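You operate a simulated robot arm through the tools that you are given. There is no shell and no other tool.

The job below is to be done with a simulated robot arm. You get a single attempt, and the scene is never put back.

JOB
Add the cream cup's dye to the large glass beaker and boil down to about 300 ml.
Fine: cup back, plate three at five; at the mark dial to zero, socket block off. Set down upright: cream cup. Where these are worked on the way, their far stop is far enough and under half their travel is too little: dial of hot plate three.

It is judged by the outcome, as a careful person would: the job done as asked, and still so three seconds after it is handed in. It fails if anything else is knocked over, pushed out of place, dropped, spilled or broken.

ROBOT AND FRAMES
A 7-joint arm with a fingered hand, fixed in place. Base frame: the origin is on the floor under the middle of its stand, x ahead of it, y to its left, z up; the work surface is at about z = 880. Readings come in mm, degrees, newtons and seconds.
It reaches about 1228 mm from its shoulder. Its first joint turns from -115.0 to 115.0 degrees. Payload 5 kg.
Tool frame: the origin (TCP) lies between the finger pads and is the grasp point; the fingertips stand 32 mm ahead of it; z points along the fingers, y is the line along which they close. The gripper opens to 160 mm; its body begins 89 mm behind the TCP. The gripper is a hand of 4 fingers: y runs from the thumb to the fingers, the wrist lies at [0, 0, -267] in the tool frame.
Orientation is that of the tool frame in the base frame, as [roll, pitch, yaw] about the fixed x, y, z axes, in that order (R = Rz(yaw) Ry(pitch) Rx(roll)). With the fingers straight down and closing along the base's y, the tool's x points along the base's -x, its y along +y and its z along -z.

CONTROLS
- The arm moves only by the tool servo_tool. Its argument "series" is a list of rows, each a list of 6 numbers: the turn, a rotation vector about the tool's x, y, z in units of 6 degrees (1.0 is 6 degrees), then the shift along the tool's x, y, z in units of 40 mm (1.0 is 40 mm). In form: [[rx, ry, rz, tx, ty, tz], ...]. A call has 1 to 20 rows; each row shifts and turns the commanded pose from where the row before left it, along the tool's axes as they then stand. A call with a number of a shift or a turn outside -1 to 1 is refused whole. Rows are played at 5 a second. More than 50 mm and 8.6 degrees between two rows, and nothing of the call is played. A pose out of reach is approached as far as the arm can. The call stops where the force on the tool passes 40 N (or 10 N more than at its start, if that is more) or the arm is blocked; 0.2 s more then pass. In this call time passes only in rows, and 0.2 s behind the last. It gives the time, the measured TCP pose, the force on the tool (base axes), the opening and the grip force at its end, in the units of the frame above (readings bear some noise), with the torque about the TCP (base axes, N m) and any sound that the robot's microphone picked up, and new pictures: "show" is both (left out), scene, wrist or none.
- Cameras (640 x 400 px; columns grow to the right, rows downward): "scene" is fixed at [412.2, -498.9, 1629.4]; the picture's right is [0.85, -0.53, 0.00], its down [-0.31, -0.49, -0.81] and it looks along [0.43, 0.69, -0.58] (base axes); focal length 250 px, centre (320, 200). "wrist" rides on the gripper at [80, -4, -114] in the tool frame; the picture's right is [0.05, 1.00, 0.00], its down [-0.82, 0.04, -0.58] and it looks along [-0.58, 0.03, 0.82] (tool axes); focal length 265 px, centre (320, 200). There is no depth. A picture from a camera that has moved, and an enlarged one, comes with that camera's place and axes in the base frame and with its lens. The place of the scene camera against the robot may be out by one fixed shift of up to 25 mm in any direction.
- lift_body(by): slides the trunk up (or, below 0, down) by that many mm; the arm rides with it, the base frame stays. It gives what a move gives, with no picture.
- curl_fingers(finger1, finger2, finger3, thumb_bend): sets how far each is bent, from 0 (flat) to 1 (curled in); at 0.3 the hand is open as for a grip, at 0.7 the pads meet at the TCP. One left out holds its place. A second passes; each finger stops where it meets its share of the squeeze, and holds until it gets a number again. It is the only way to open and close the hand. It gives what a move gives, with no picture; readings hold the bend of each and the force on the fingers (four entries, about 0 where the hand has none), thumb and palm.
- inspect(camera, box): a new picture of the part [left, top, right, bottom] of that camera's present view, enlarged. The clock stands still meanwhile.
- hand_in(): hands the job in; it is judged then, once.

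Nothing tells you positions but the pictures and the camera data. Unless the task says otherwise, let go and move clear before handing in.

The tools are called after ">>>" by a JSON object that holds its "op" and its "data". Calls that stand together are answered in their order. servo_tool: Moves the arm, as the interface text tells. Its arguments: {"type":"object","properties":{"series":{"type":"array"},"show":{"type":"string","enum":["both","scene","wrist","none"]}},"required":["series"]} The other tools are called the same way: lift_body (by) moves the trunk up or down; curl_fingers (finger1, finger2, finger3, thumb_bend) moves the fingers one by one; inspect (camera, box) takes an enlarged picture of a part of a camera's view; hand_in () hands the job in.

At the start:

```text
time: 0.0
tcp_pos: [683.6, -250.4, 1433.4]
ee_rot: [-180.0, 0.0, -180.0]
contact_force: [0.0, 0.8, -0.9]
moment: [-0.01, -0.03, -0.01]
finger_gap: 160.0
gripper_force: 0.0
shape: jaw
bend: [0.3, 0.3, 0.3, 0.3]
finger forces: [0.1, 0.0, 0.0, 0.1, 0.0, 0.0]
trunk travel left (down, up): [-700.0, 290.0]
```

scene: 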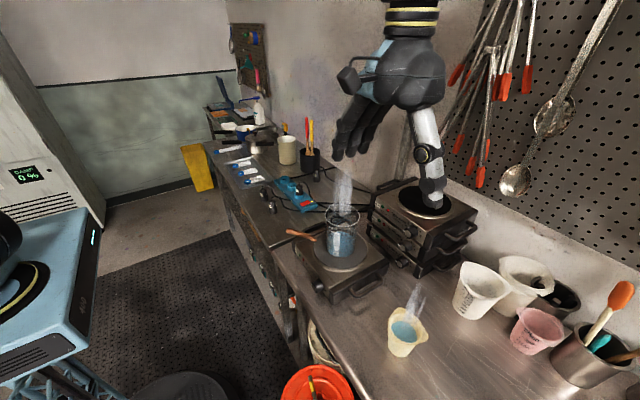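
wrist: 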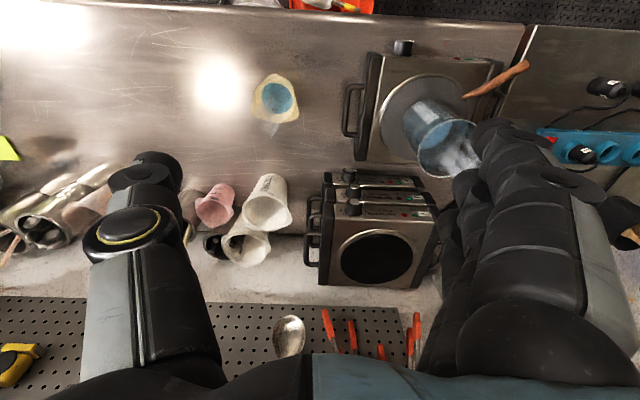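

I see a bench with a large beaker steaming on a hot plate, a cream cup with blue dye in front of it, a stack of hot plates, and a blue power strip further along. I will take enlarged looks before moving.

>>> {"op": "inspect", "data": {"camera": "scene", "box": [260, 160, 460, 320]}}

>>> {"op": "inspect", "data": {"camera": "scene", "box": [200, 100, 360, 230]}}

>>> {"op": "inspect", "data": {"camera": "wrist", "box": [300, 20, 540, 200]}}

>>> {"op": "inspect", "data": {"camera": "scene", "box": [360, 240, 640, 400]}}

>>> {"op": "inspect", "data": {"camera": "wrist", "box": [500, 60, 640, 200]}}

>>> {"op": "inspect", "data": {"camera": "wrist", "box": [290, 150, 470, 300]}}

```text
2.50 times, centred on (360, 240) of scene
camera zoom: at [412.2, -498.9, 1629.4], right [0.85, -0.53, 0.0], down [-0.31, -0.49, -0.81], along [0.43, 0.69, -0.58], focal length 626 px, centre (220, 100)
```

zoom: 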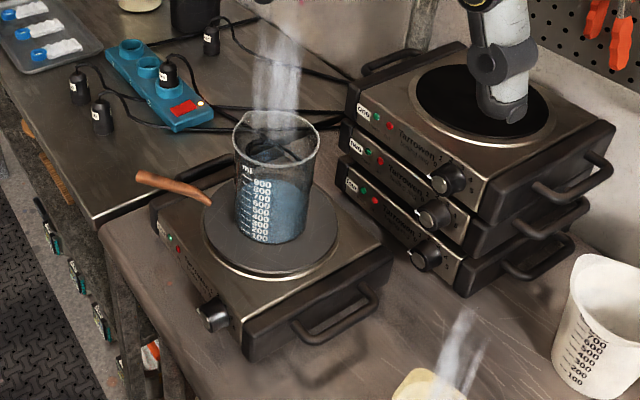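

```text
3.08 times, centred on (280, 165) of scene
camera zoom: at [412.2, -498.9, 1629.4], right [0.85, -0.53, 0.0], down [-0.31, -0.49, -0.81], along [0.43, 0.69, -0.58], focal length 770 px, centre (443, 308)
```

zoom: 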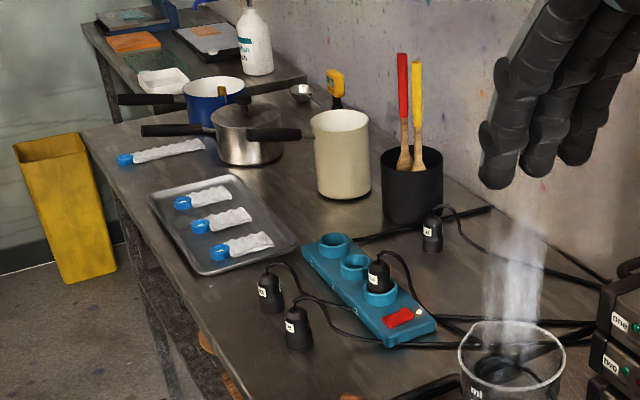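

```text
2.22 times, centred on (420, 110) of wrist
camera zoom: at [603.3, -256.5, 1547.8], right [-0.05, 1.0, 0.0], down [0.82, 0.04, 0.58], along [0.58, 0.03, -0.82], focal length 590 px, centre (98, 400)
```

zoom: 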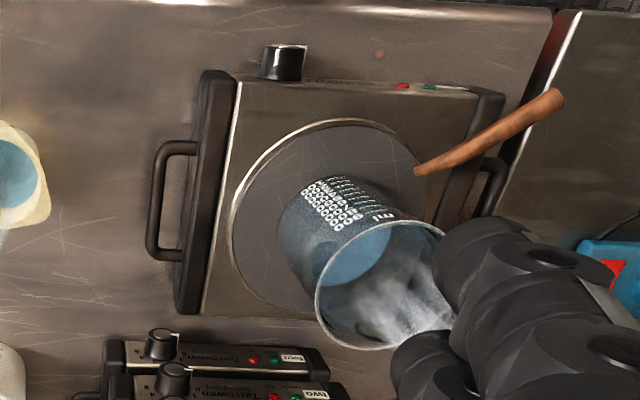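

```text
2.29 times, centred on (500, 320) of scene
camera zoom: at [412.2, -498.9, 1629.4], right [0.85, -0.53, 0.0], down [-0.31, -0.49, -0.81], along [0.43, 0.69, -0.58], focal length 572 px, centre (-91, -74)
```

zoom: 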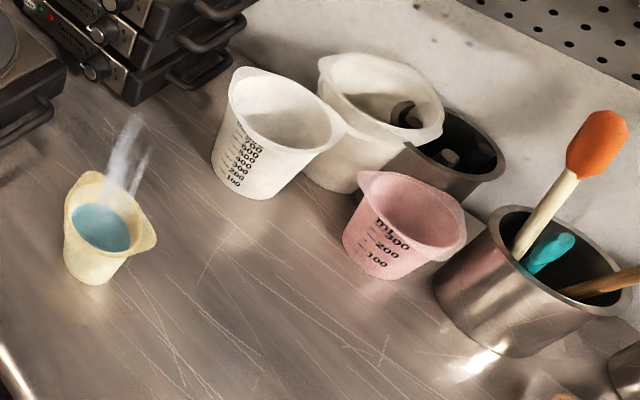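

```text
2.86 times, centred on (570, 130) of wrist
camera zoom: at [603.3, -256.5, 1547.8], right [-0.05, 1.0, 0.0], down [0.82, 0.04, 0.58], along [0.58, 0.03, -0.82], focal length 758 px, centre (-394, 400)
```

zoom: 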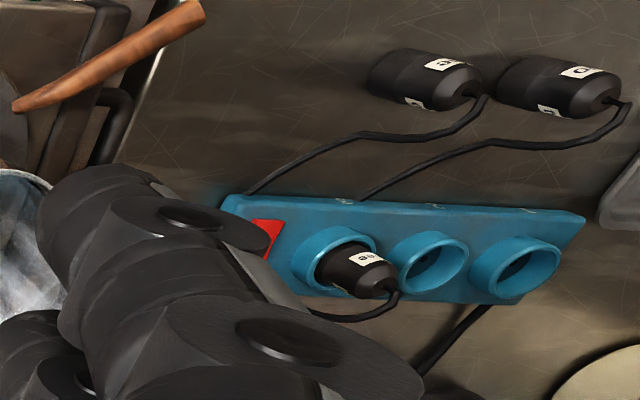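

```text
2.67 times, centred on (380, 225) of wrist
camera zoom: at [603.3, -256.5, 1547.8], right [-0.05, 1.0, 0.0], down [0.82, 0.04, 0.58], along [0.58, 0.03, -0.82], focal length 708 px, centre (160, 133)
```

zoom: 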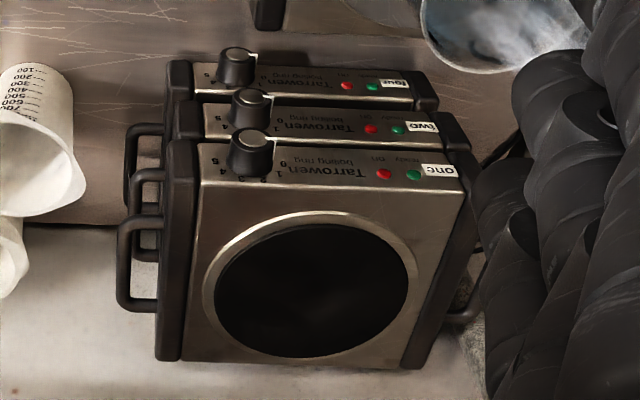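

The beaker sits on a hot plate with a front dial facing the robot, and plates one, two and four are stacked behind. I'll zoom further to read labels, levels, plugs and the switch.

>>> {"op": "inspect", "data": {"camera": "scene", "box": [300, 180, 400, 305]}}

>>> {"op": "inspect", "data": {"camera": "scene", "box": [320, 200, 370, 265]}}

>>> {"op": "inspect", "data": {"camera": "scene", "box": [255, 150, 325, 220]}}

>>> {"op": "inspect", "data": {"camera": "scene", "box": [370, 280, 450, 370]}}

>>> {"op": "inspect", "data": {"camera": "wrist", "box": [240, 60, 320, 150]}}

>>> {"op": "inspect", "data": {"camera": "wrist", "box": [380, 30, 480, 100]}}

```text
3.20 times, centred on (350, 242) of scene
camera zoom: at [412.2, -498.9, 1629.4], right [0.85, -0.53, 0.0], down [-0.31, -0.49, -0.81], along [0.43, 0.69, -0.58], focal length 801 px, centre (224, 64)
```

zoom: 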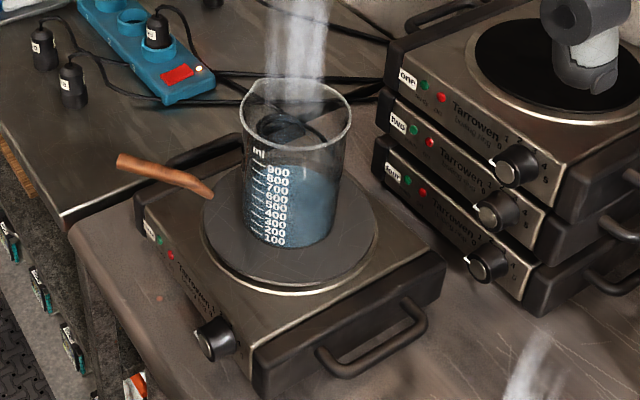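

```text
6.15 times, centred on (345, 232) of scene
camera zoom: at [412.2, -498.9, 1629.4], right [0.85, -0.53, 0.0], down [-0.31, -0.49, -0.81], along [0.43, 0.69, -0.58], focal length 1540 px, centre (166, 0)
```

zoom: 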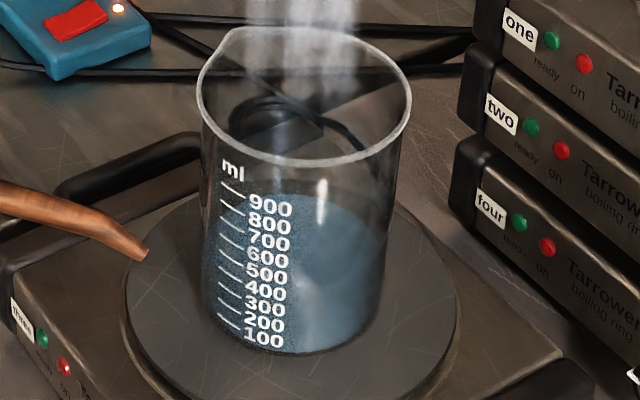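

```text
5.71 times, centred on (290, 185) of scene
camera zoom: at [412.2, -498.9, 1629.4], right [0.85, -0.53, 0.0], down [-0.31, -0.49, -0.81], along [0.43, 0.69, -0.58], focal length 1430 px, centre (491, 286)
```

zoom: 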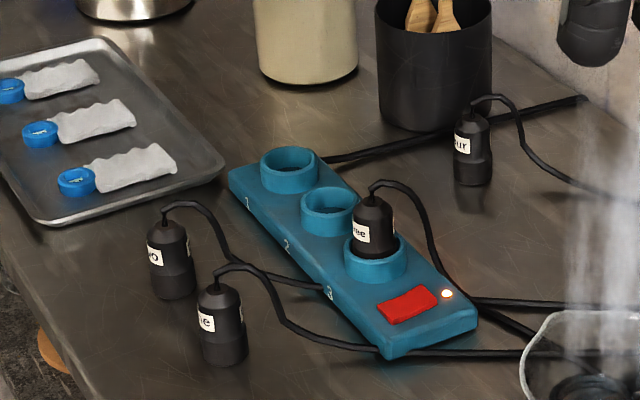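

```text
4.44 times, centred on (410, 325) of scene
camera zoom: at [412.2, -498.9, 1629.4], right [0.85, -0.53, 0.0], down [-0.31, -0.49, -0.81], along [0.43, 0.69, -0.58], focal length 1112 px, centre (-80, -356)
```

zoom: 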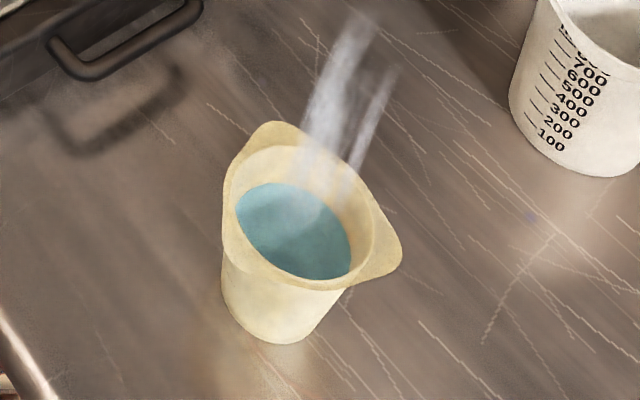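

```text
4.44 times, centred on (280, 105) of wrist
camera zoom: at [603.3, -256.5, 1547.8], right [-0.05, 1.0, 0.0], down [0.82, 0.04, 0.58], along [0.58, 0.03, -0.82], focal length 1180 px, centre (498, 622)
```

zoom: 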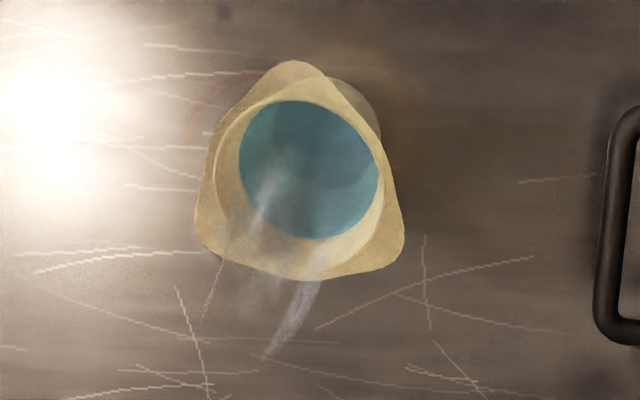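

```text
5.71 times, centred on (430, 65) of wrist
camera zoom: at [603.3, -256.5, 1547.8], right [-0.05, 1.0, 0.0], down [0.82, 0.04, 0.58], along [0.58, 0.03, -0.82], focal length 1517 px, centre (-309, 971)
```

zoom: 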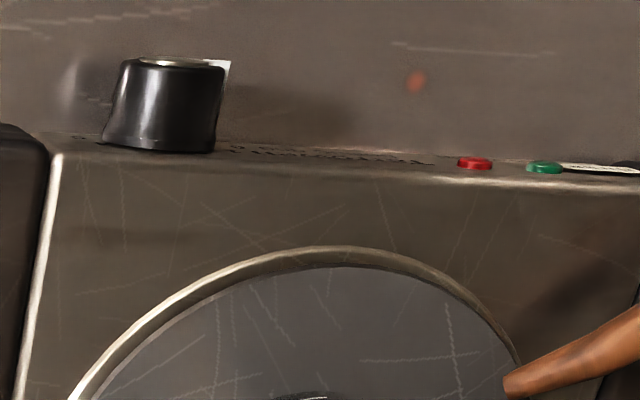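

>>> {"op": "inspect", "data": {"camera": "scene", "box": [332, 222, 357, 262]}}

>>> {"op": "inspect", "data": {"camera": "wrist", "box": [395, 90, 485, 185]}}

>>> {"op": "inspect", "data": {"camera": "scene", "box": [300, 220, 360, 310]}}

>>> {"op": "inspect", "data": {"camera": "scene", "box": [305, 260, 345, 295]}}

>>> {"op": "inspect", "data": {"camera": "scene", "box": [0, 160, 120, 360]}}

```text
10.00 times, centred on (344, 242) of scene
camera zoom: at [412.2, -498.9, 1629.4], right [0.85, -0.53, 0.0], down [-0.31, -0.49, -0.81], along [0.43, 0.69, -0.58], focal length 2502 px, centre (75, -220)
```

zoom: 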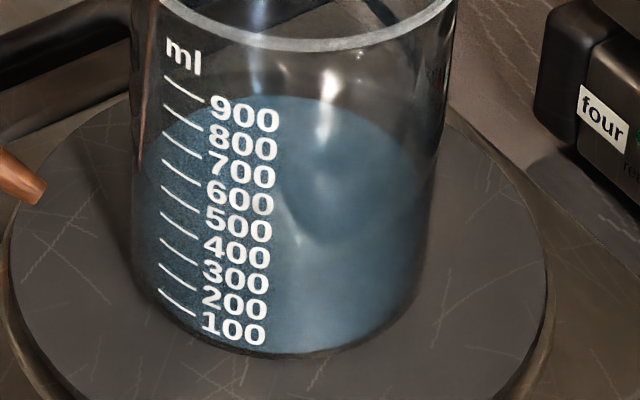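

```text
4.21 times, centred on (440, 138) of wrist
camera zoom: at [603.3, -256.5, 1547.8], right [-0.05, 1.0, 0.0], down [0.82, 0.04, 0.58], along [0.58, 0.03, -0.82], focal length 1118 px, centre (-185, 463)
```

zoom: 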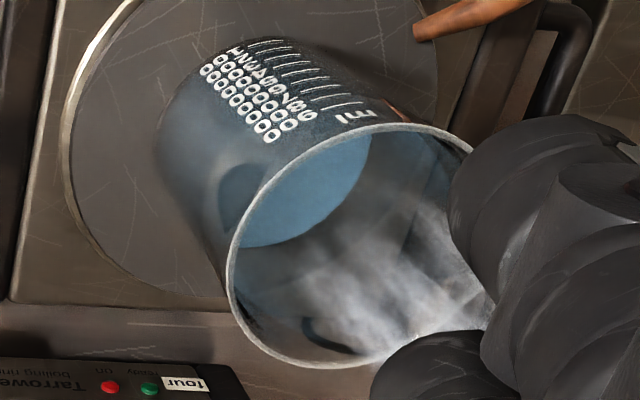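

```text
4.44 times, centred on (330, 265) of scene
camera zoom: at [412.2, -498.9, 1629.4], right [0.85, -0.53, 0.0], down [-0.31, -0.49, -0.81], along [0.43, 0.69, -0.58], focal length 1112 px, centre (276, -89)
```

zoom: 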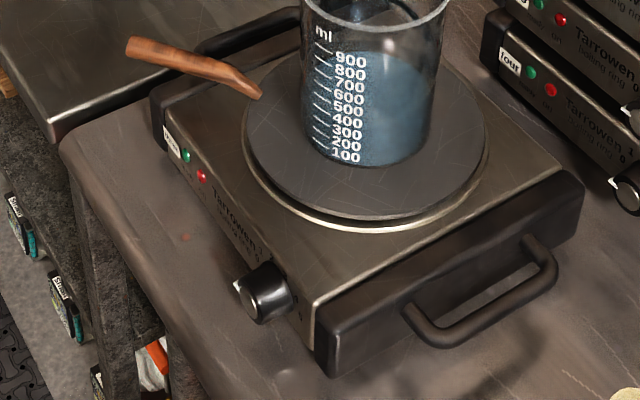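

```text
11.43 times, centred on (325, 278) of scene
camera zoom: at [412.2, -498.9, 1629.4], right [0.85, -0.53, 0.0], down [-0.31, -0.49, -0.81], along [0.43, 0.69, -0.58], focal length 2860 px, centre (263, -686)
```

zoom: 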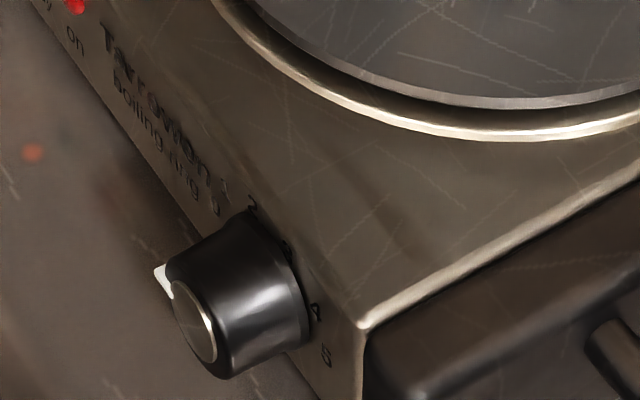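

```text
2.00 times, centred on (60, 260) of scene
camera zoom: at [412.2, -498.9, 1629.4], right [0.85, -0.53, 0.0], down [-0.31, -0.49, -0.81], along [0.43, 0.69, -0.58], focal length 500 px, centre (840, 80)
```

zoom: 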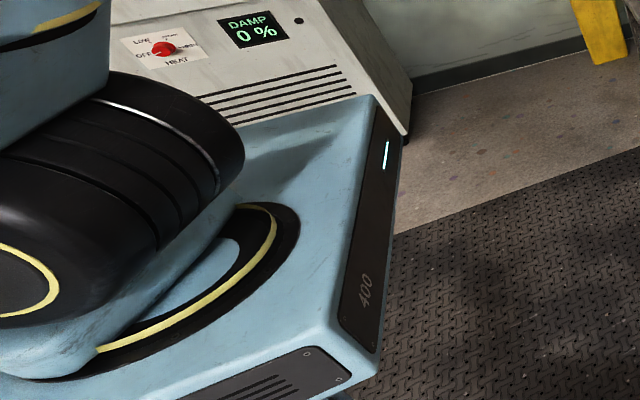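

I'm checking the hand's shape and the spaces around the plate before planning the grasp.

>>> {"op": "inspect", "data": {"camera": "scene", "box": [310, 0, 470, 220]}}

>>> {"op": "inspect", "data": {"camera": "wrist", "box": [0, 100, 640, 400]}}

```text
1.82 times, centred on (390, 110) of scene
camera zoom: at [412.2, -498.9, 1629.4], right [0.85, -0.53, 0.0], down [-0.31, -0.49, -0.81], along [0.43, 0.69, -0.58], focal length 455 px, centre (193, 364)
```

zoom: 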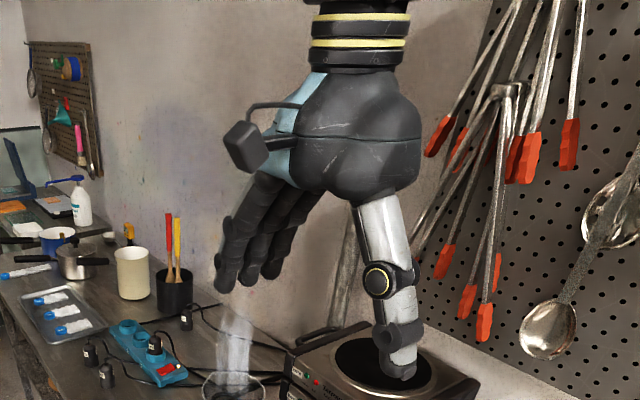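

```text
1.00 times, centred on (320, 250) of wrist (not enlarged: the box is as wide or as high as the picture)
camera zoom: at [603.3, -256.5, 1547.8], right [-0.05, 1.0, 0.0], down [0.82, 0.04, 0.58], along [0.58, 0.03, -0.82], focal length 265 px, centre (320, 150)
```

zoom: 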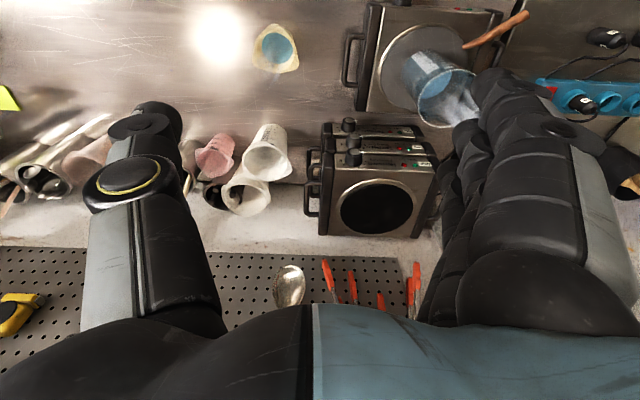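

The bench front edge is near x≈600 and plate three's front panel near x≈668 with the knob at about y≈-86. I'll bring the wrist camera down in front of the plate to see the panel, the beaker level and the surroundings.

>>> {"op": "servo_tool", "data": {"series": [[0, 0, 0, 0.25, 0.333, 0.9], [0, 0, 0, 0.25, 0.333, 0.9], [0, 0, 0, 0.25, 0.333, 0.9], [0, 0, 0, 0.25, 0.333, 0.9], [0, 0, 0, 0.25, 0.333, 0.9], [0, 0, 0, 0.25, 0.333, 0.9], [0, 0, 0, 0.25, 0.333, 0.9], [0, 0, 0, 0.25, 0.333, 0.9], [0, 0, 0, 0.25, 0.333, 0.9], [0, 0, 0, 0.25, 0.333, 0.9], [0, -1, 0, 0, 0, 0], [0, -1, 0, 0, 0, 0], [0, -1, 0, 0, 0, 0], [0, -1, 0, 0, 0, 0], [0, -1, 0, 0, 0, 0], [0, -1, 0, 0, 0, 0]]}}

```text
time: 3.4
tcp_pos: [583.3, -118.0, 1073.9]
ee_rot: [179.9, 36.1, 180.0]
contact_force: [-0.5, -0.4, -0.5]
moment: [0.0, -0.01, -0.03]
finger_gap: 160.1
gripper_force: 0.1
shape: jaw
bend: [0.3, 0.3, 0.3, 0.3]
finger forces: [0.0, 0.0, 0.1, 0.1, 0.1, 0.1]
trunk travel left (down, up): [-700.0, 290.0]
camera wrist: at [451.9, -122.8, 1118.3], right [-0.04, 1.0, -0.03], down [0.32, 0.04, 0.95], along [0.95, 0.03, -0.32], focal length 265 px, centre (320, 200)
```

scene: 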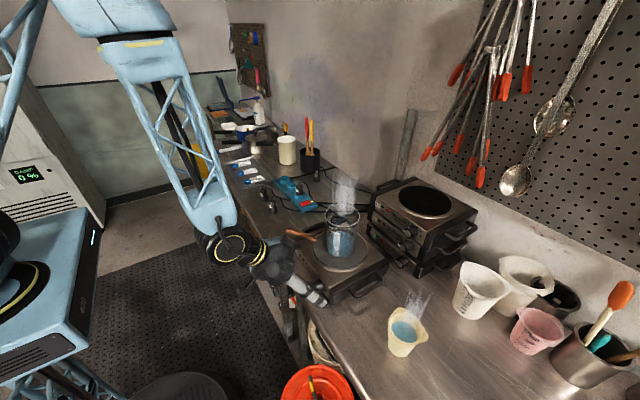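
wrist: 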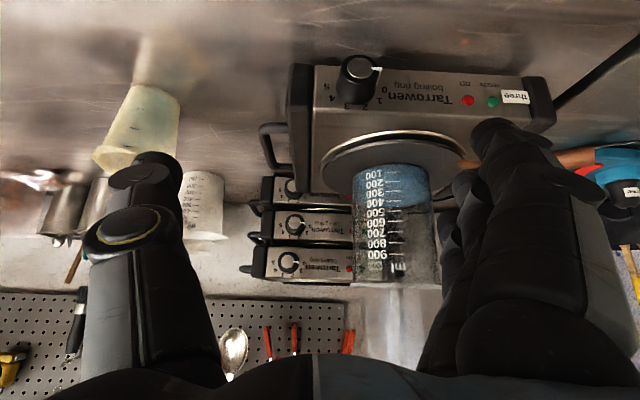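

The wrist view (upside down) shows plate three's panel and the beaker scale clearly. I'll zoom in.

>>> {"op": "inspect", "data": {"camera": "wrist", "box": [330, 130, 450, 290]}}

>>> {"op": "inspect", "data": {"camera": "wrist", "box": [300, 40, 420, 130]}}

>>> {"op": "inspect", "data": {"camera": "wrist", "box": [70, 60, 230, 260]}}

>>> {"op": "inspect", "data": {"camera": "wrist", "box": [260, 20, 640, 220]}}

```text
2.50 times, centred on (390, 210) of wrist
camera zoom: at [451.9, -122.8, 1118.3], right [-0.04, 1.0, -0.03], down [0.32, 0.04, 0.95], along [0.95, 0.03, -0.32], focal length 664 px, centre (145, 175)
```

zoom: 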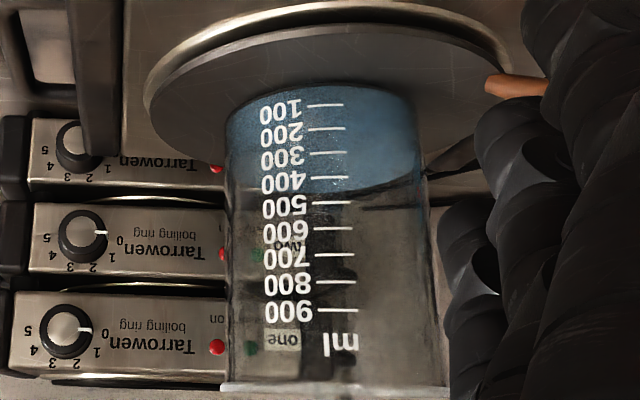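

```text
4.44 times, centred on (360, 85) of wrist
camera zoom: at [451.9, -122.8, 1118.3], right [-0.04, 1.0, -0.03], down [0.32, 0.04, 0.95], along [0.95, 0.03, -0.32], focal length 1180 px, centre (142, 711)
```

zoom: 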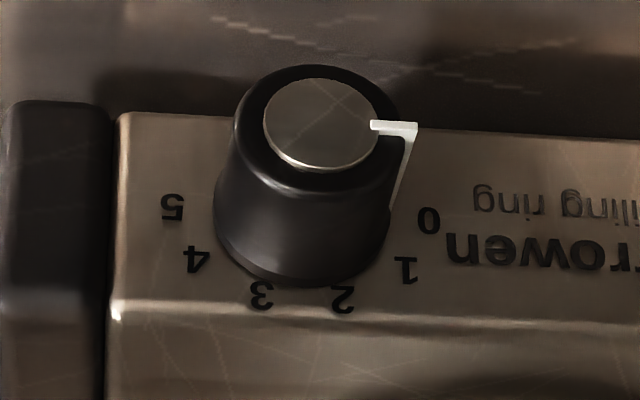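

```text
2.00 times, centred on (150, 160) of wrist
camera zoom: at [451.9, -122.8, 1118.3], right [-0.04, 1.0, -0.03], down [0.32, 0.04, 0.95], along [0.95, 0.03, -0.32], focal length 531 px, centre (660, 280)
```

zoom: 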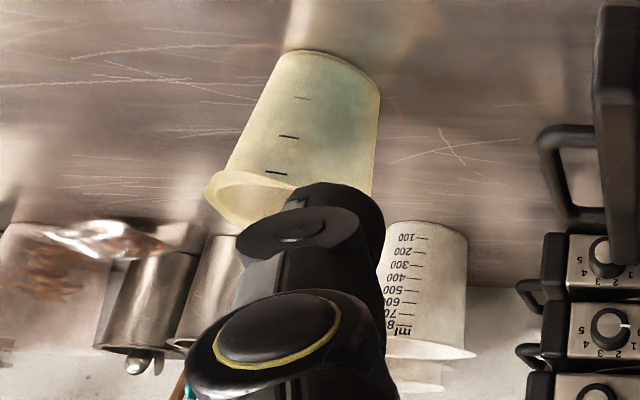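

```text
1.68 times, centred on (450, 120) of wrist
camera zoom: at [451.9, -122.8, 1118.3], right [-0.04, 1.0, -0.03], down [0.32, 0.04, 0.95], along [0.95, 0.03, -0.32], focal length 447 px, centre (101, 335)
```

zoom: 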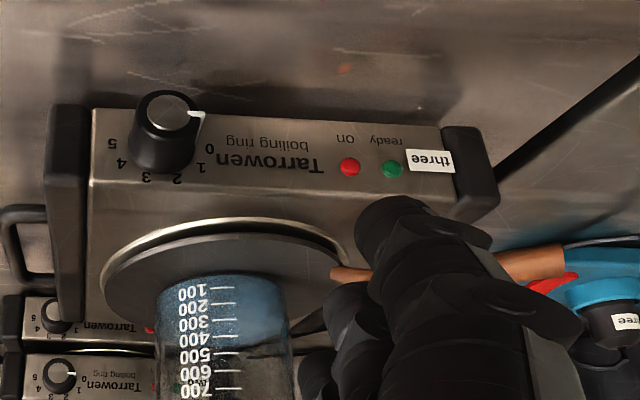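

Plate three's dial is at 0 (5 is on the opposite side over the top), its plug is in the socket block, and the beaker reads a bit over 400 ml. I'll check that the wrist can roll far enough for a pour, here in free air.

>>> {"op": "servo_tool", "data": {"series": [[0, 0, 1, -0.5, 0, -0.5], [0, 0, 1, 0, 0, 0], [0, 0, 1, 0, 0, 0], [0, 0, 1, 0, 0, 0], [0, 0, 1, 0, 0, 0], [0, 0, 1, 0, 0, 0], [0, 0, 1, 0, 0, 0], [0, 0, 1, 0, 0, 0], [0, 0, 1, 0, 0, 0], [0, 0, 1, 0, 0, 0], [0, 0, 1, 0, 0, 0], [0, 0, 1, 0, 0, 0], [0, 0, 1, 0, 0, 0], [0, 0, 1, 0, 0, 0], [0, 0, 1, 0, 0, 0], [0, 0, 1, 0, 0, 0], [0, 0, 1, 0, 0, 0], [0, 0, 1, 0, 0, 0], [0, 0, 1, 0, 0, 0], [0, 0, 1, 0, 0, 0]]}}

```text
time: 7.6
tcp_pos: [586.8, -118.5, 1101.3]
ee_rot: [147.8, -17.2, 64.8]
contact_force: [0.5, 0.0, 0.3]
moment: [0.0, 0.03, -0.05]
finger_gap: 160.1
gripper_force: 0.0
shape: jaw
bend: [0.3, 0.3, 0.3, 0.3]
finger forces: [0.1, 0.1, 0.0, 0.0, 0.1, 0.1]
trunk travel left (down, up): [-700.0, 290.0]
camera wrist: at [550.9, -47.9, 1215.6], right [0.72, -0.46, 0.52], down [-0.64, -0.73, 0.25], along [0.27, -0.51, -0.82], focal length 265 px, centre (320, 200)
```

scene: 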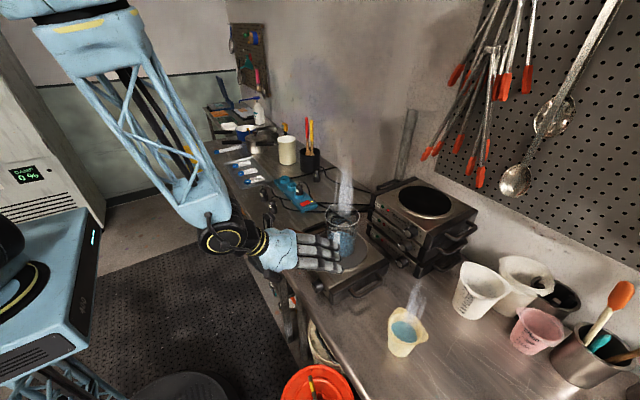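
wrist: 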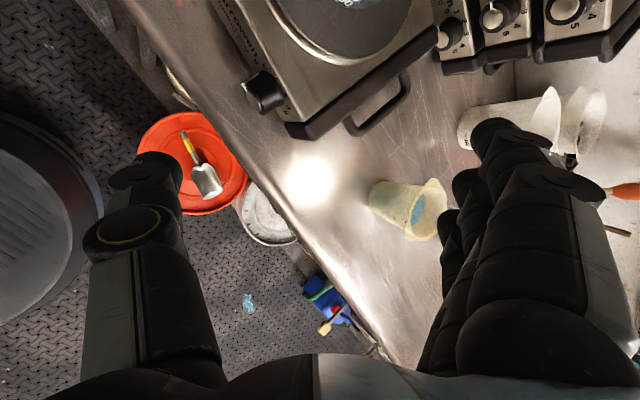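

The 120° roll works. I'll continue to 180° to see whether the camera-on-top arrangement is reachable.

>>> {"op": "servo_tool", "data": {"series": [[0, 0, 1, 0, 0, 0], [0, 0, 1, 0, 0, 0], [0, 0, 1, 0, 0, 0], [0, 0, 1, 0, 0, 0], [0, 0, 1, 0, 0, 0], [0, 0, 1, 0, 0, 0], [0, 0, 1, 0, 0, 0], [0, 0, 1, 0, 0, 0], [0, 0, 1, 0, 0, 0], [0, 0, 1, 0, 0, 0]]}}

```text
time: 9.8
tcp_pos: [587.2, -118.8, 1102.1]
ee_rot: [-179.9, -35.9, -0.1]
contact_force: [-0.8, 0.0, 0.0]
moment: [-0.01, 0.02, 0.04]
finger_gap: 159.9
gripper_force: 0.1
shape: jaw
bend: [0.3, 0.3, 0.3, 0.3]
finger forces: [0.0, 0.0, 0.1, 0.0, 0.0, 0.0]
trunk travel left (down, up): [-700.0, 290.0]
camera wrist: at [585.8, -115.7, 1241.4], right [0.04, -1.0, 0.03], down [-1.0, -0.04, -0.01], along [0.01, -0.03, -1.0], focal length 265 px, centre (320, 200)
```

scene: 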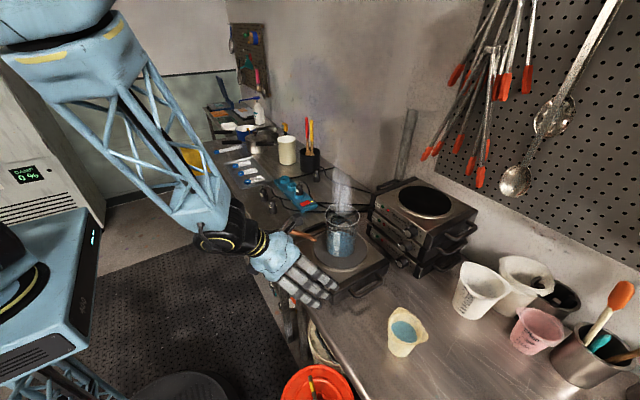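
wrist: 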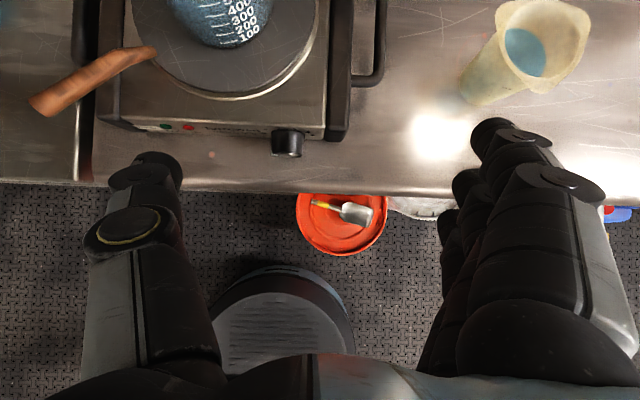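

180° works, and here the camera looks straight down with the thumb on the left. I'll zoom to measure the cup and the plate.

>>> {"op": "inspect", "data": {"camera": "wrist", "box": [440, 0, 640, 130]}}

>>> {"op": "inspect", "data": {"camera": "wrist", "box": [20, 0, 400, 200]}}

>>> {"op": "inspect", "data": {"camera": "scene", "box": [300, 170, 400, 290]}}

```text
3.08 times, centred on (540, 65) of wrist
camera zoom: at [585.8, -115.7, 1241.4], right [0.04, -1.0, 0.03], down [-1.0, -0.04, -0.01], along [0.01, -0.03, -1.0], focal length 817 px, centre (-357, 615)
```

zoom: 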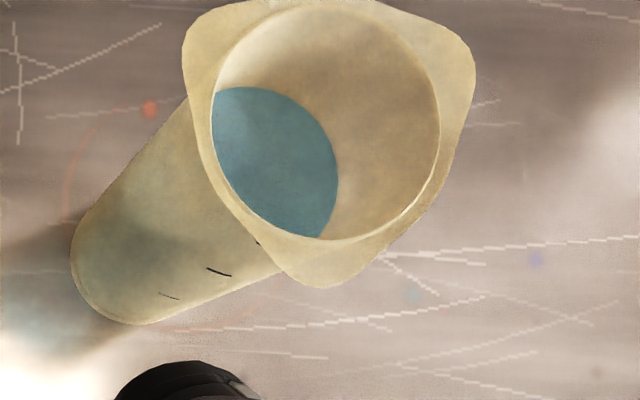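

```text
1.68 times, centred on (210, 100) of wrist
camera zoom: at [585.8, -115.7, 1241.4], right [0.04, -1.0, 0.03], down [-1.0, -0.04, -0.01], along [0.01, -0.03, -1.0], focal length 447 px, centre (505, 368)
```

zoom: 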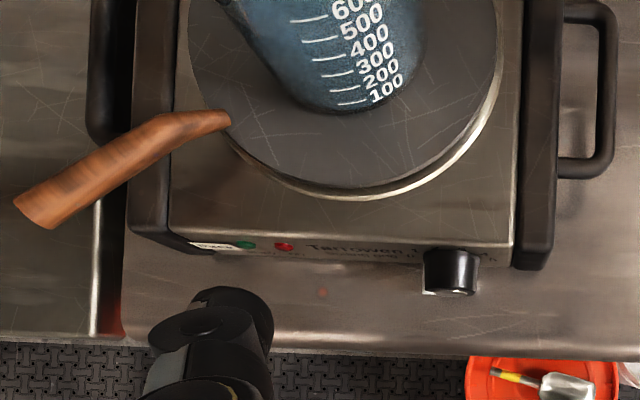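

```text
3.33 times, centred on (350, 230) of scene
camera zoom: at [412.2, -498.9, 1629.4], right [0.85, -0.53, 0.0], down [-0.31, -0.49, -0.81], along [0.43, 0.69, -0.58], focal length 834 px, centre (220, 100)
```

zoom: 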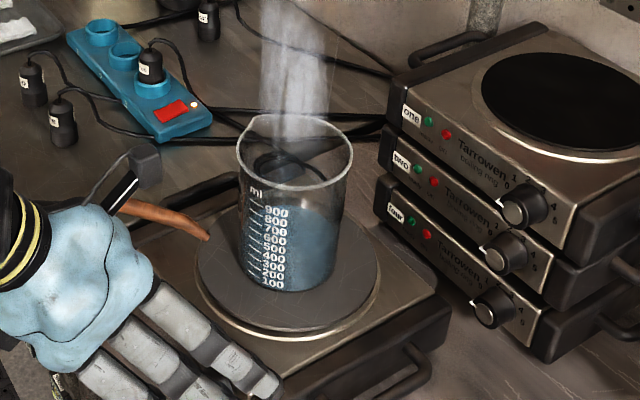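

The cup is at about (761, -345), ~98 mm tall, with spouts at -x and at ±60°; the beaker is centred near (790, -20) with its rim near z≈1111. I'll level the hand to 20° below horizontal, yaw it -20°, and move behind the cup.

>>> {"op": "servo_tool", "data": {"series": [[0, 1, 0, 0, 0, 0], [0, 1, 0, 0, 0, 0], [0, 1, 0, 0, 0, 0], [0, 1, 0, 0, 0, 0], [0, 1, 0, 0, 0, 0], [0, 0.667, 0, 0, 0, 0], [-0.783, 0, 0.285, 0, 0, 0], [-0.783, 0, 0.285, 0, 0, 0], [-0.783, 0, 0.285, 0, 0, 0], [-0.783, 0, 0.285, 0, 0, 0], [0, 0, 0, 0.156, 0.766, 0.429], [0, 0, 0, 0.156, 0.766, 0.429], [0, 0, 0, 0.156, 0.766, 0.429], [0, 0, 0, 0.156, 0.766, 0.429], [0, 0, 0, 0.156, 0.766, 0.429], [0, 0, 0, -0.94, 0, 0.342], [0, 0, 0, -0.94, 0, 0.342]]}}

```text
time: 13.4
tcp_pos: [650.5, -306.9, 1010.6]
ee_rot: [179.9, -70.1, -20.0]
contact_force: [0.0, -0.2, 0.0]
moment: [-0.06, -0.02, -0.01]
finger_gap: 160.0
gripper_force: 0.1
shape: jaw
bend: [0.3, 0.3, 0.3, 0.3]
finger forces: [0.0, 0.0, 0.0, 0.1, 0.1, 0.0]
out of reach, approached as far as the arm can: row 2, 3, 4, 7, 8
trunk travel left (down, up): [-700.0, 290.0]
camera wrist: at [577.7, -276.3, 1124.9], right [-0.33, -0.94, 0.05], down [-0.79, 0.24, -0.57], along [0.53, -0.22, -0.82], focal length 265 px, centre (320, 200)
```

scene: 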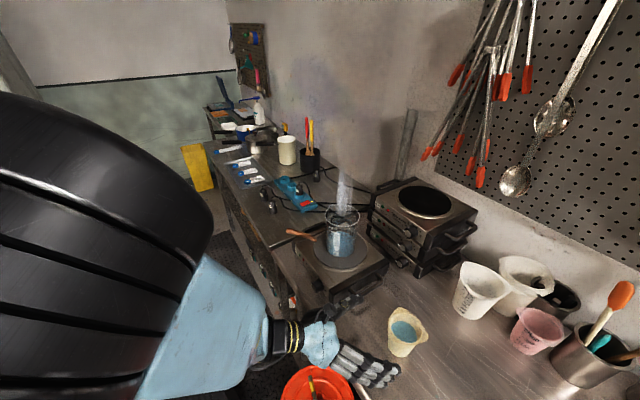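
wrist: 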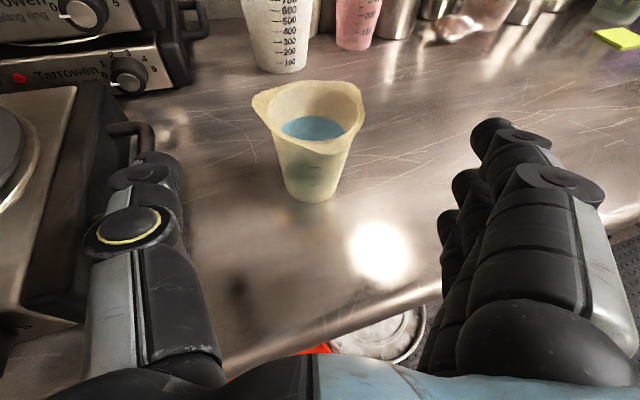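

The hand now straddles the line to the cup: cup centre re-measures at about (761, -342). I'll lower to z≈942 behind it and check clearance.

>>> {"op": "servo_tool", "data": {"series": [[0, 0, 0, -0.54, 0, 0.196], [0, 0, 0, -0.54, 0, 0.196], [0, 0, 0, -0.54, 0, 0.196]]}}

>>> {"op": "inspect", "data": {"camera": "scene", "box": [280, 280, 460, 400]}}

```text
time: 14.2
tcp_pos: [651.2, -303.5, 942.5]
ee_rot: [-179.9, -70.0, -20.0]
contact_force: [0.7, 0.4, -0.3]
moment: [-0.01, 0.02, 0.0]
finger_gap: 160.1
gripper_force: 0.1
shape: jaw
bend: [0.3, 0.3, 0.3, 0.3]
finger forces: [0.0, 0.0, 0.0, 0.1, 0.1, 0.0]
trunk travel left (down, up): [-700.0, 290.0]
camera wrist: at [578.3, -273.1, 1057.1], right [-0.33, -0.94, 0.05], down [-0.79, 0.24, -0.57], along [0.53, -0.22, -0.82], focal length 265 px, centre (320, 200)
```

scene: 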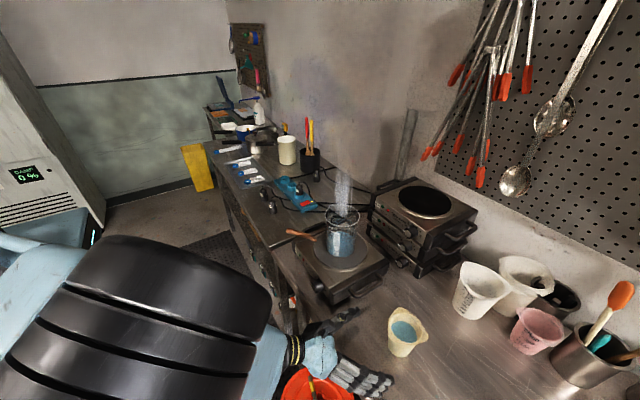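
wrist: 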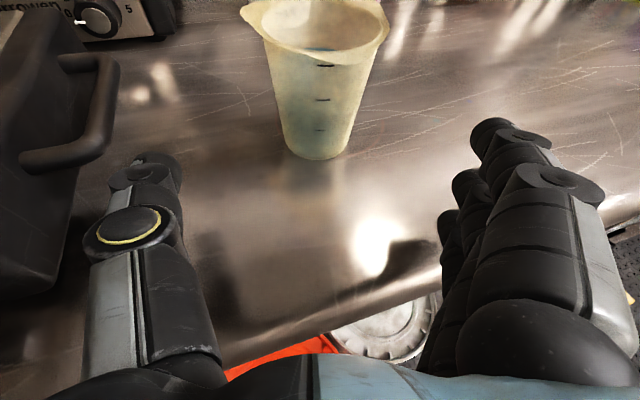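

```text
3.33 times, centred on (370, 340) of scene
camera zoom: at [412.2, -498.9, 1629.4], right [0.85, -0.53, 0.0], down [-0.31, -0.49, -0.81], along [0.43, 0.69, -0.58], focal length 834 px, centre (153, -267)
```

zoom: 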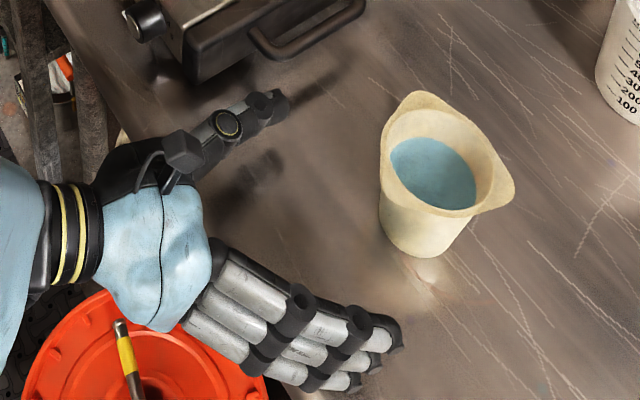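

Clearances look fine: thumb is well off the plate handle and the cup is centred on the hand's line. I'll slide forward around the cup.

>>> {"op": "servo_tool", "data": {"series": [[0, 0, 0, 0.199, -0.007, 0.546], [0, 0, 0, 0.199, -0.007, 0.546], [0, 0, 0, 0.199, -0.007, 0.546], [0, 0, 0, 0.199, -0.007, 0.546], [0, 0, 0, 0.199, -0.007, 0.546]]}}

>>> {"op": "inspect", "data": {"camera": "scene", "box": [320, 280, 460, 400]}}

```text
time: 15.4
tcp_pos: [760.0, -342.2, 941.0]
ee_rot: [179.9, -70.0, -20.0]
contact_force: [0.2, 0.3, 0.1]
moment: [0.02, -0.01, -0.04]
finger_gap: 160.0
gripper_force: 0.0
shape: jaw
bend: [0.3, 0.3, 0.3, 0.3]
finger forces: [0.0, 0.0, 0.0, 0.1, 0.0, 0.0]
trunk travel left (down, up): [-700.0, 290.0]
camera wrist: at [687.4, -311.8, 1056.7], right [-0.33, -0.94, 0.05], down [-0.79, 0.24, -0.57], along [0.52, -0.22, -0.82], focal length 265 px, centre (320, 200)
```

scene: 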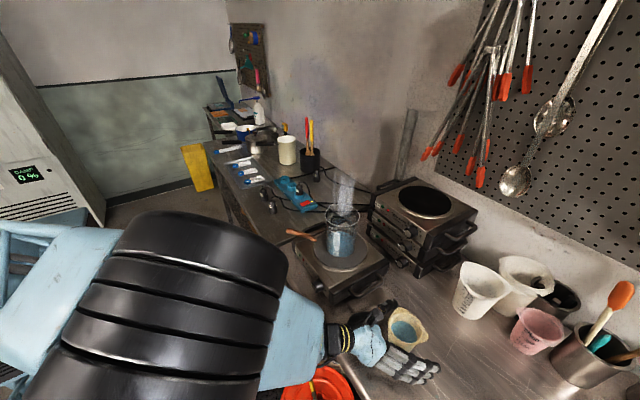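
wrist: 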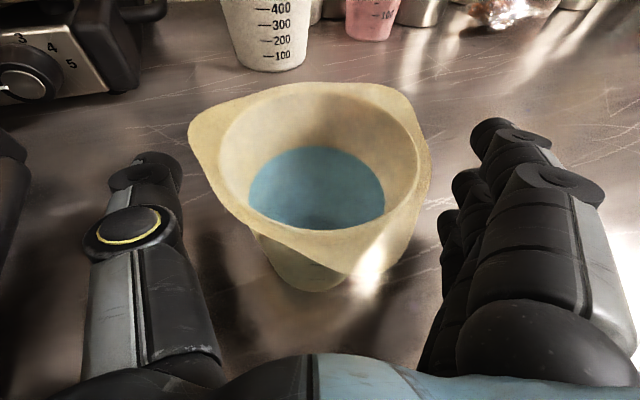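

```text
3.33 times, centred on (390, 340) of scene
camera zoom: at [412.2, -498.9, 1629.4], right [0.85, -0.53, 0.0], down [-0.31, -0.49, -0.81], along [0.43, 0.69, -0.58], focal length 834 px, centre (87, -267)
```

zoom: 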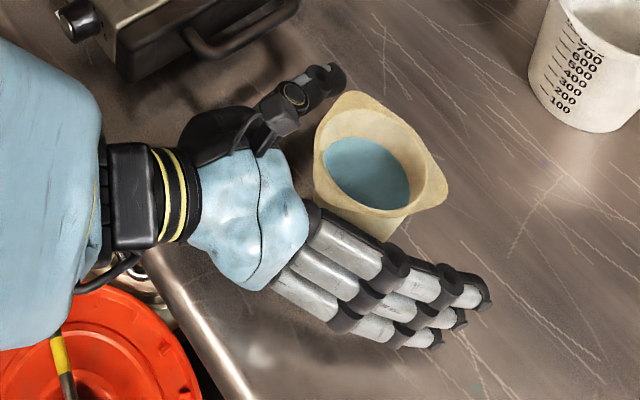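

The cup is centred between thumb and fingers. I'll close gently in steps.

>>> {"op": "curl_fingers", "data": {"finger1": 0.48, "finger2": 0.48, "finger3": 0.48, "thumb_bend": 0.48}}

>>> {"op": "inspect", "data": {"camera": "wrist", "box": [60, 60, 580, 385]}}

```text
time: 16.4
tcp_pos: [760.2, -341.5, 942.7]
ee_rot: [180.0, -70.0, -20.0]
contact_force: [-0.7, -0.6, 0.4]
moment: [0.01, 0.0, 0.02]
finger_gap: 100.0
gripper_force: 0.1
shape: fingers
bend: [0.48, 0.48, 0.48, 0.48]
finger forces: [0.0, 0.0, 0.0, 0.0, 0.0, 0.0]
trunk travel left (down, up): [-700.0, 290.0]
```

```text
1.23 times, centred on (320, 222) of wrist
camera zoom: at [687.2, -311.6, 1057.0], right [-0.33, -0.94, 0.05], down [-0.79, 0.24, -0.57], along [0.53, -0.22, -0.82], focal length 327 px, centre (320, 172)
```

zoom: 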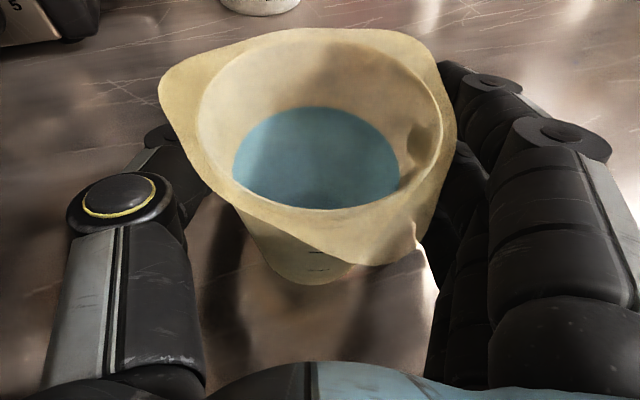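

>>> {"op": "curl_fingers", "data": {"finger1": 0.54, "finger2": 0.54, "finger3": 0.54, "thumb_bend": 0.54}}

>>> {"op": "inspect", "data": {"camera": "wrist", "box": [60, 60, 580, 385]}}

```text
time: 17.4
tcp_pos: [759.6, -341.5, 942.8]
ee_rot: [180.0, -70.0, -20.1]
contact_force: [0.5, 0.6, 0.7]
moment: [0.0, -0.02, 0.0]
finger_gap: 77.0
gripper_force: 0.6
shape: fingers
bend: [0.54, 0.54, 0.54, 0.54]
finger forces: [0.0, 0.1, 0.1, 0.1, 0.6, 0.0]
trunk travel left (down, up): [-700.0, 290.0]
```

```text
1.23 times, centred on (320, 222) of wrist
camera zoom: at [687.2, -311.6, 1057.0], right [-0.33, -0.94, 0.05], down [-0.79, 0.24, -0.57], along [0.53, -0.22, -0.82], focal length 327 px, centre (320, 172)
```

zoom: 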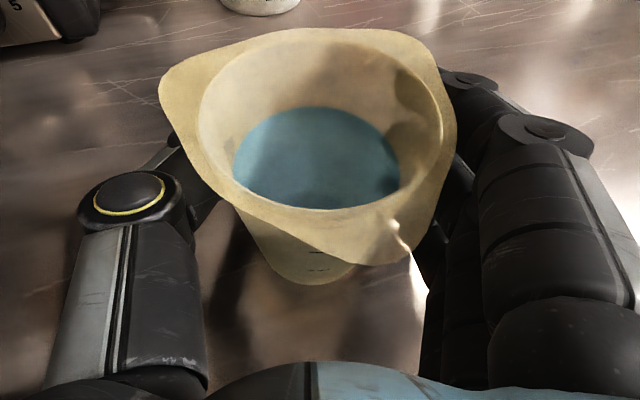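

>>> {"op": "curl_fingers", "data": {"finger1": 0.58, "finger2": 0.58, "finger3": 0.58, "thumb_bend": 0.56}}

>>> {"op": "inspect", "data": {"camera": "wrist", "box": [60, 60, 580, 385]}}

```text
time: 18.4
tcp_pos: [759.6, -341.8, 941.2]
ee_rot: [-180.0, -70.0, -20.0]
contact_force: [0.7, 0.1, 0.3]
moment: [-0.06, 0.04, 0.0]
finger_gap: 68.3
gripper_force: 1.2
shape: fingers
bend: [0.57, 0.57, 0.56, 0.55]
finger forces: [0.1, 0.3, 1.2, 0.1, 1.6, 0.0]
trunk travel left (down, up): [-700.0, 290.0]
```

```text
1.23 times, centred on (320, 222) of wrist
camera zoom: at [687.2, -311.7, 1056.9], right [-0.33, -0.94, 0.05], down [-0.79, 0.24, -0.57], along [0.53, -0.22, -0.82], focal length 327 px, centre (320, 172)
```

zoom: 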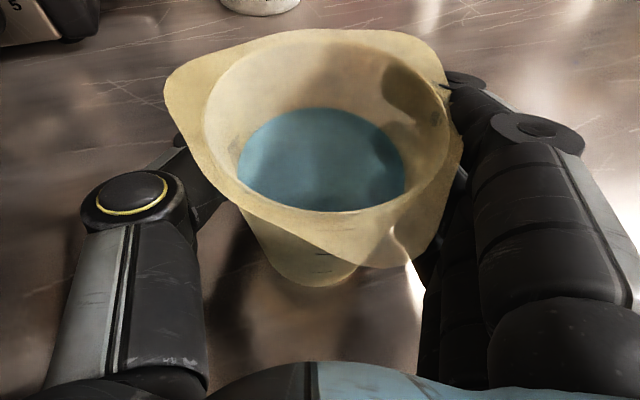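

The pads now touch on both sides. I'll squeeze further so all fingers hold.

>>> {"op": "curl_fingers", "data": {"finger1": 0.65, "finger2": 0.65, "finger3": 0.65, "thumb_bend": 0.62}}

>>> {"op": "inspect", "data": {"camera": "wrist", "box": [60, 60, 580, 385]}}

```text
time: 19.4
tcp_pos: [758.8, -341.8, 941.1]
ee_rot: [180.0, -70.1, -19.9]
contact_force: [1.0, 0.1, -0.2]
moment: [0.02, 0.0, 0.03]
finger_gap: 61.5
gripper_force: 17.5
shape: fingers
bend: [0.62, 0.61, 0.59, 0.58]
finger forces: [5.2, 5.6, 6.4, 0.0, 17.8, 0.1]
trunk travel left (down, up): [-700.0, 290.0]
```

```text
1.23 times, centred on (320, 222) of wrist
camera zoom: at [687.3, -311.6, 1056.8], right [-0.33, -0.94, 0.05], down [-0.79, 0.24, -0.57], along [0.53, -0.22, -0.82], focal length 327 px, centre (320, 172)
```

zoom: 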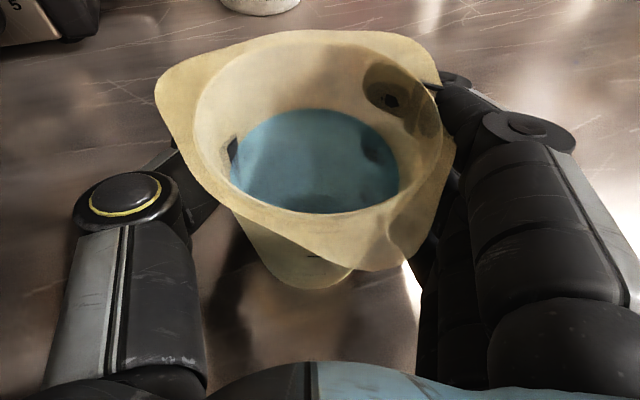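

Firm grip: about 17 N thumb against the three fingers. I'll lift a little and check the cup stays level.

>>> {"op": "servo_tool", "data": {"series": [[0, 0, 0, 0.235, 0, -0.086], [0, 0, 0, 0.47, 0, -0.171], [0, 0, 0, 0.6, 0, -0.218], [0, 0, 0, 0.6, 0, -0.218]]}}

>>> {"op": "inspect", "data": {"camera": "scene", "box": [300, 240, 480, 400]}}

```text
time: 20.4
tcp_pos: [759.2, -340.2, 1024.9]
ee_rot: [-180.0, -70.1, -20.0]
contact_force: [0.5, -0.8, -2.3]
moment: [0.0, 0.0, -0.01]
finger_gap: 61.6
gripper_force: 17.3
shape: fingers
bend: [0.62, 0.61, 0.59, 0.58]
finger forces: [5.2, 5.6, 6.5, 0.0, 17.8, 0.0]
trunk travel left (down, up): [-700.0, 290.0]
camera wrist: at [686.5, -310.9, 1139.5], right [-0.33, -0.94, 0.05], down [-0.79, 0.24, -0.57], along [0.53, -0.22, -0.82], focal length 265 px, centre (320, 200)
```

scene: 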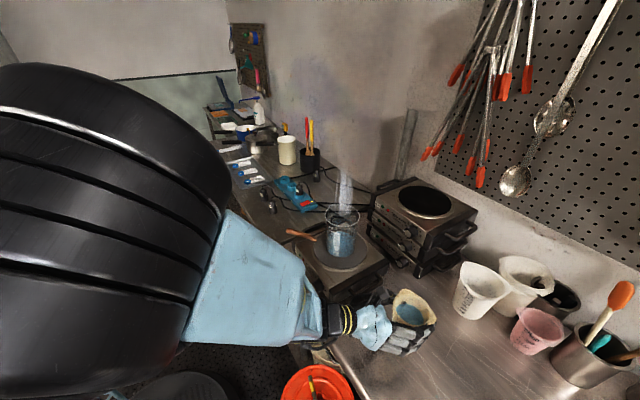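
wrist: 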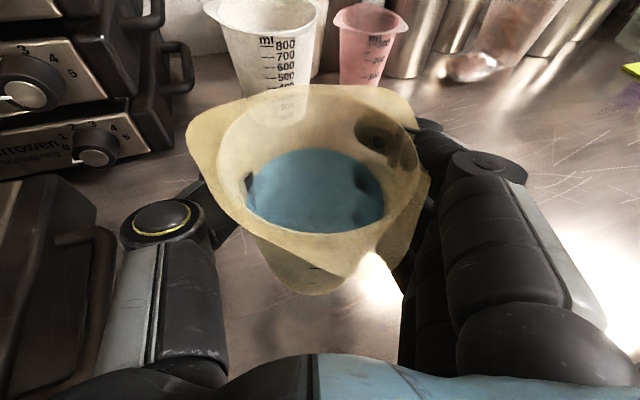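

```text
2.50 times, centred on (390, 320) of scene
camera zoom: at [412.2, -498.9, 1629.4], right [0.85, -0.53, 0.0], down [-0.31, -0.49, -0.81], along [0.43, 0.69, -0.58], focal length 626 px, centre (145, -100)
```

zoom: 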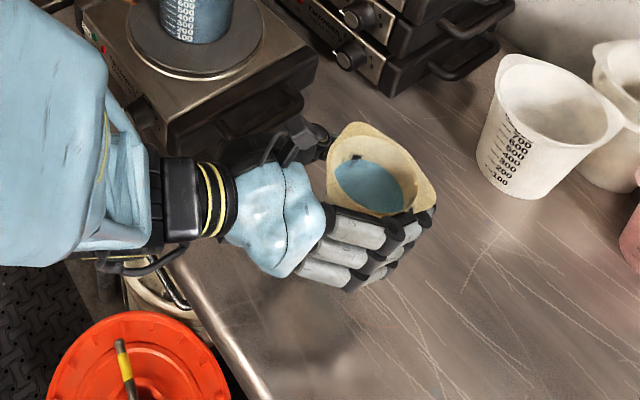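

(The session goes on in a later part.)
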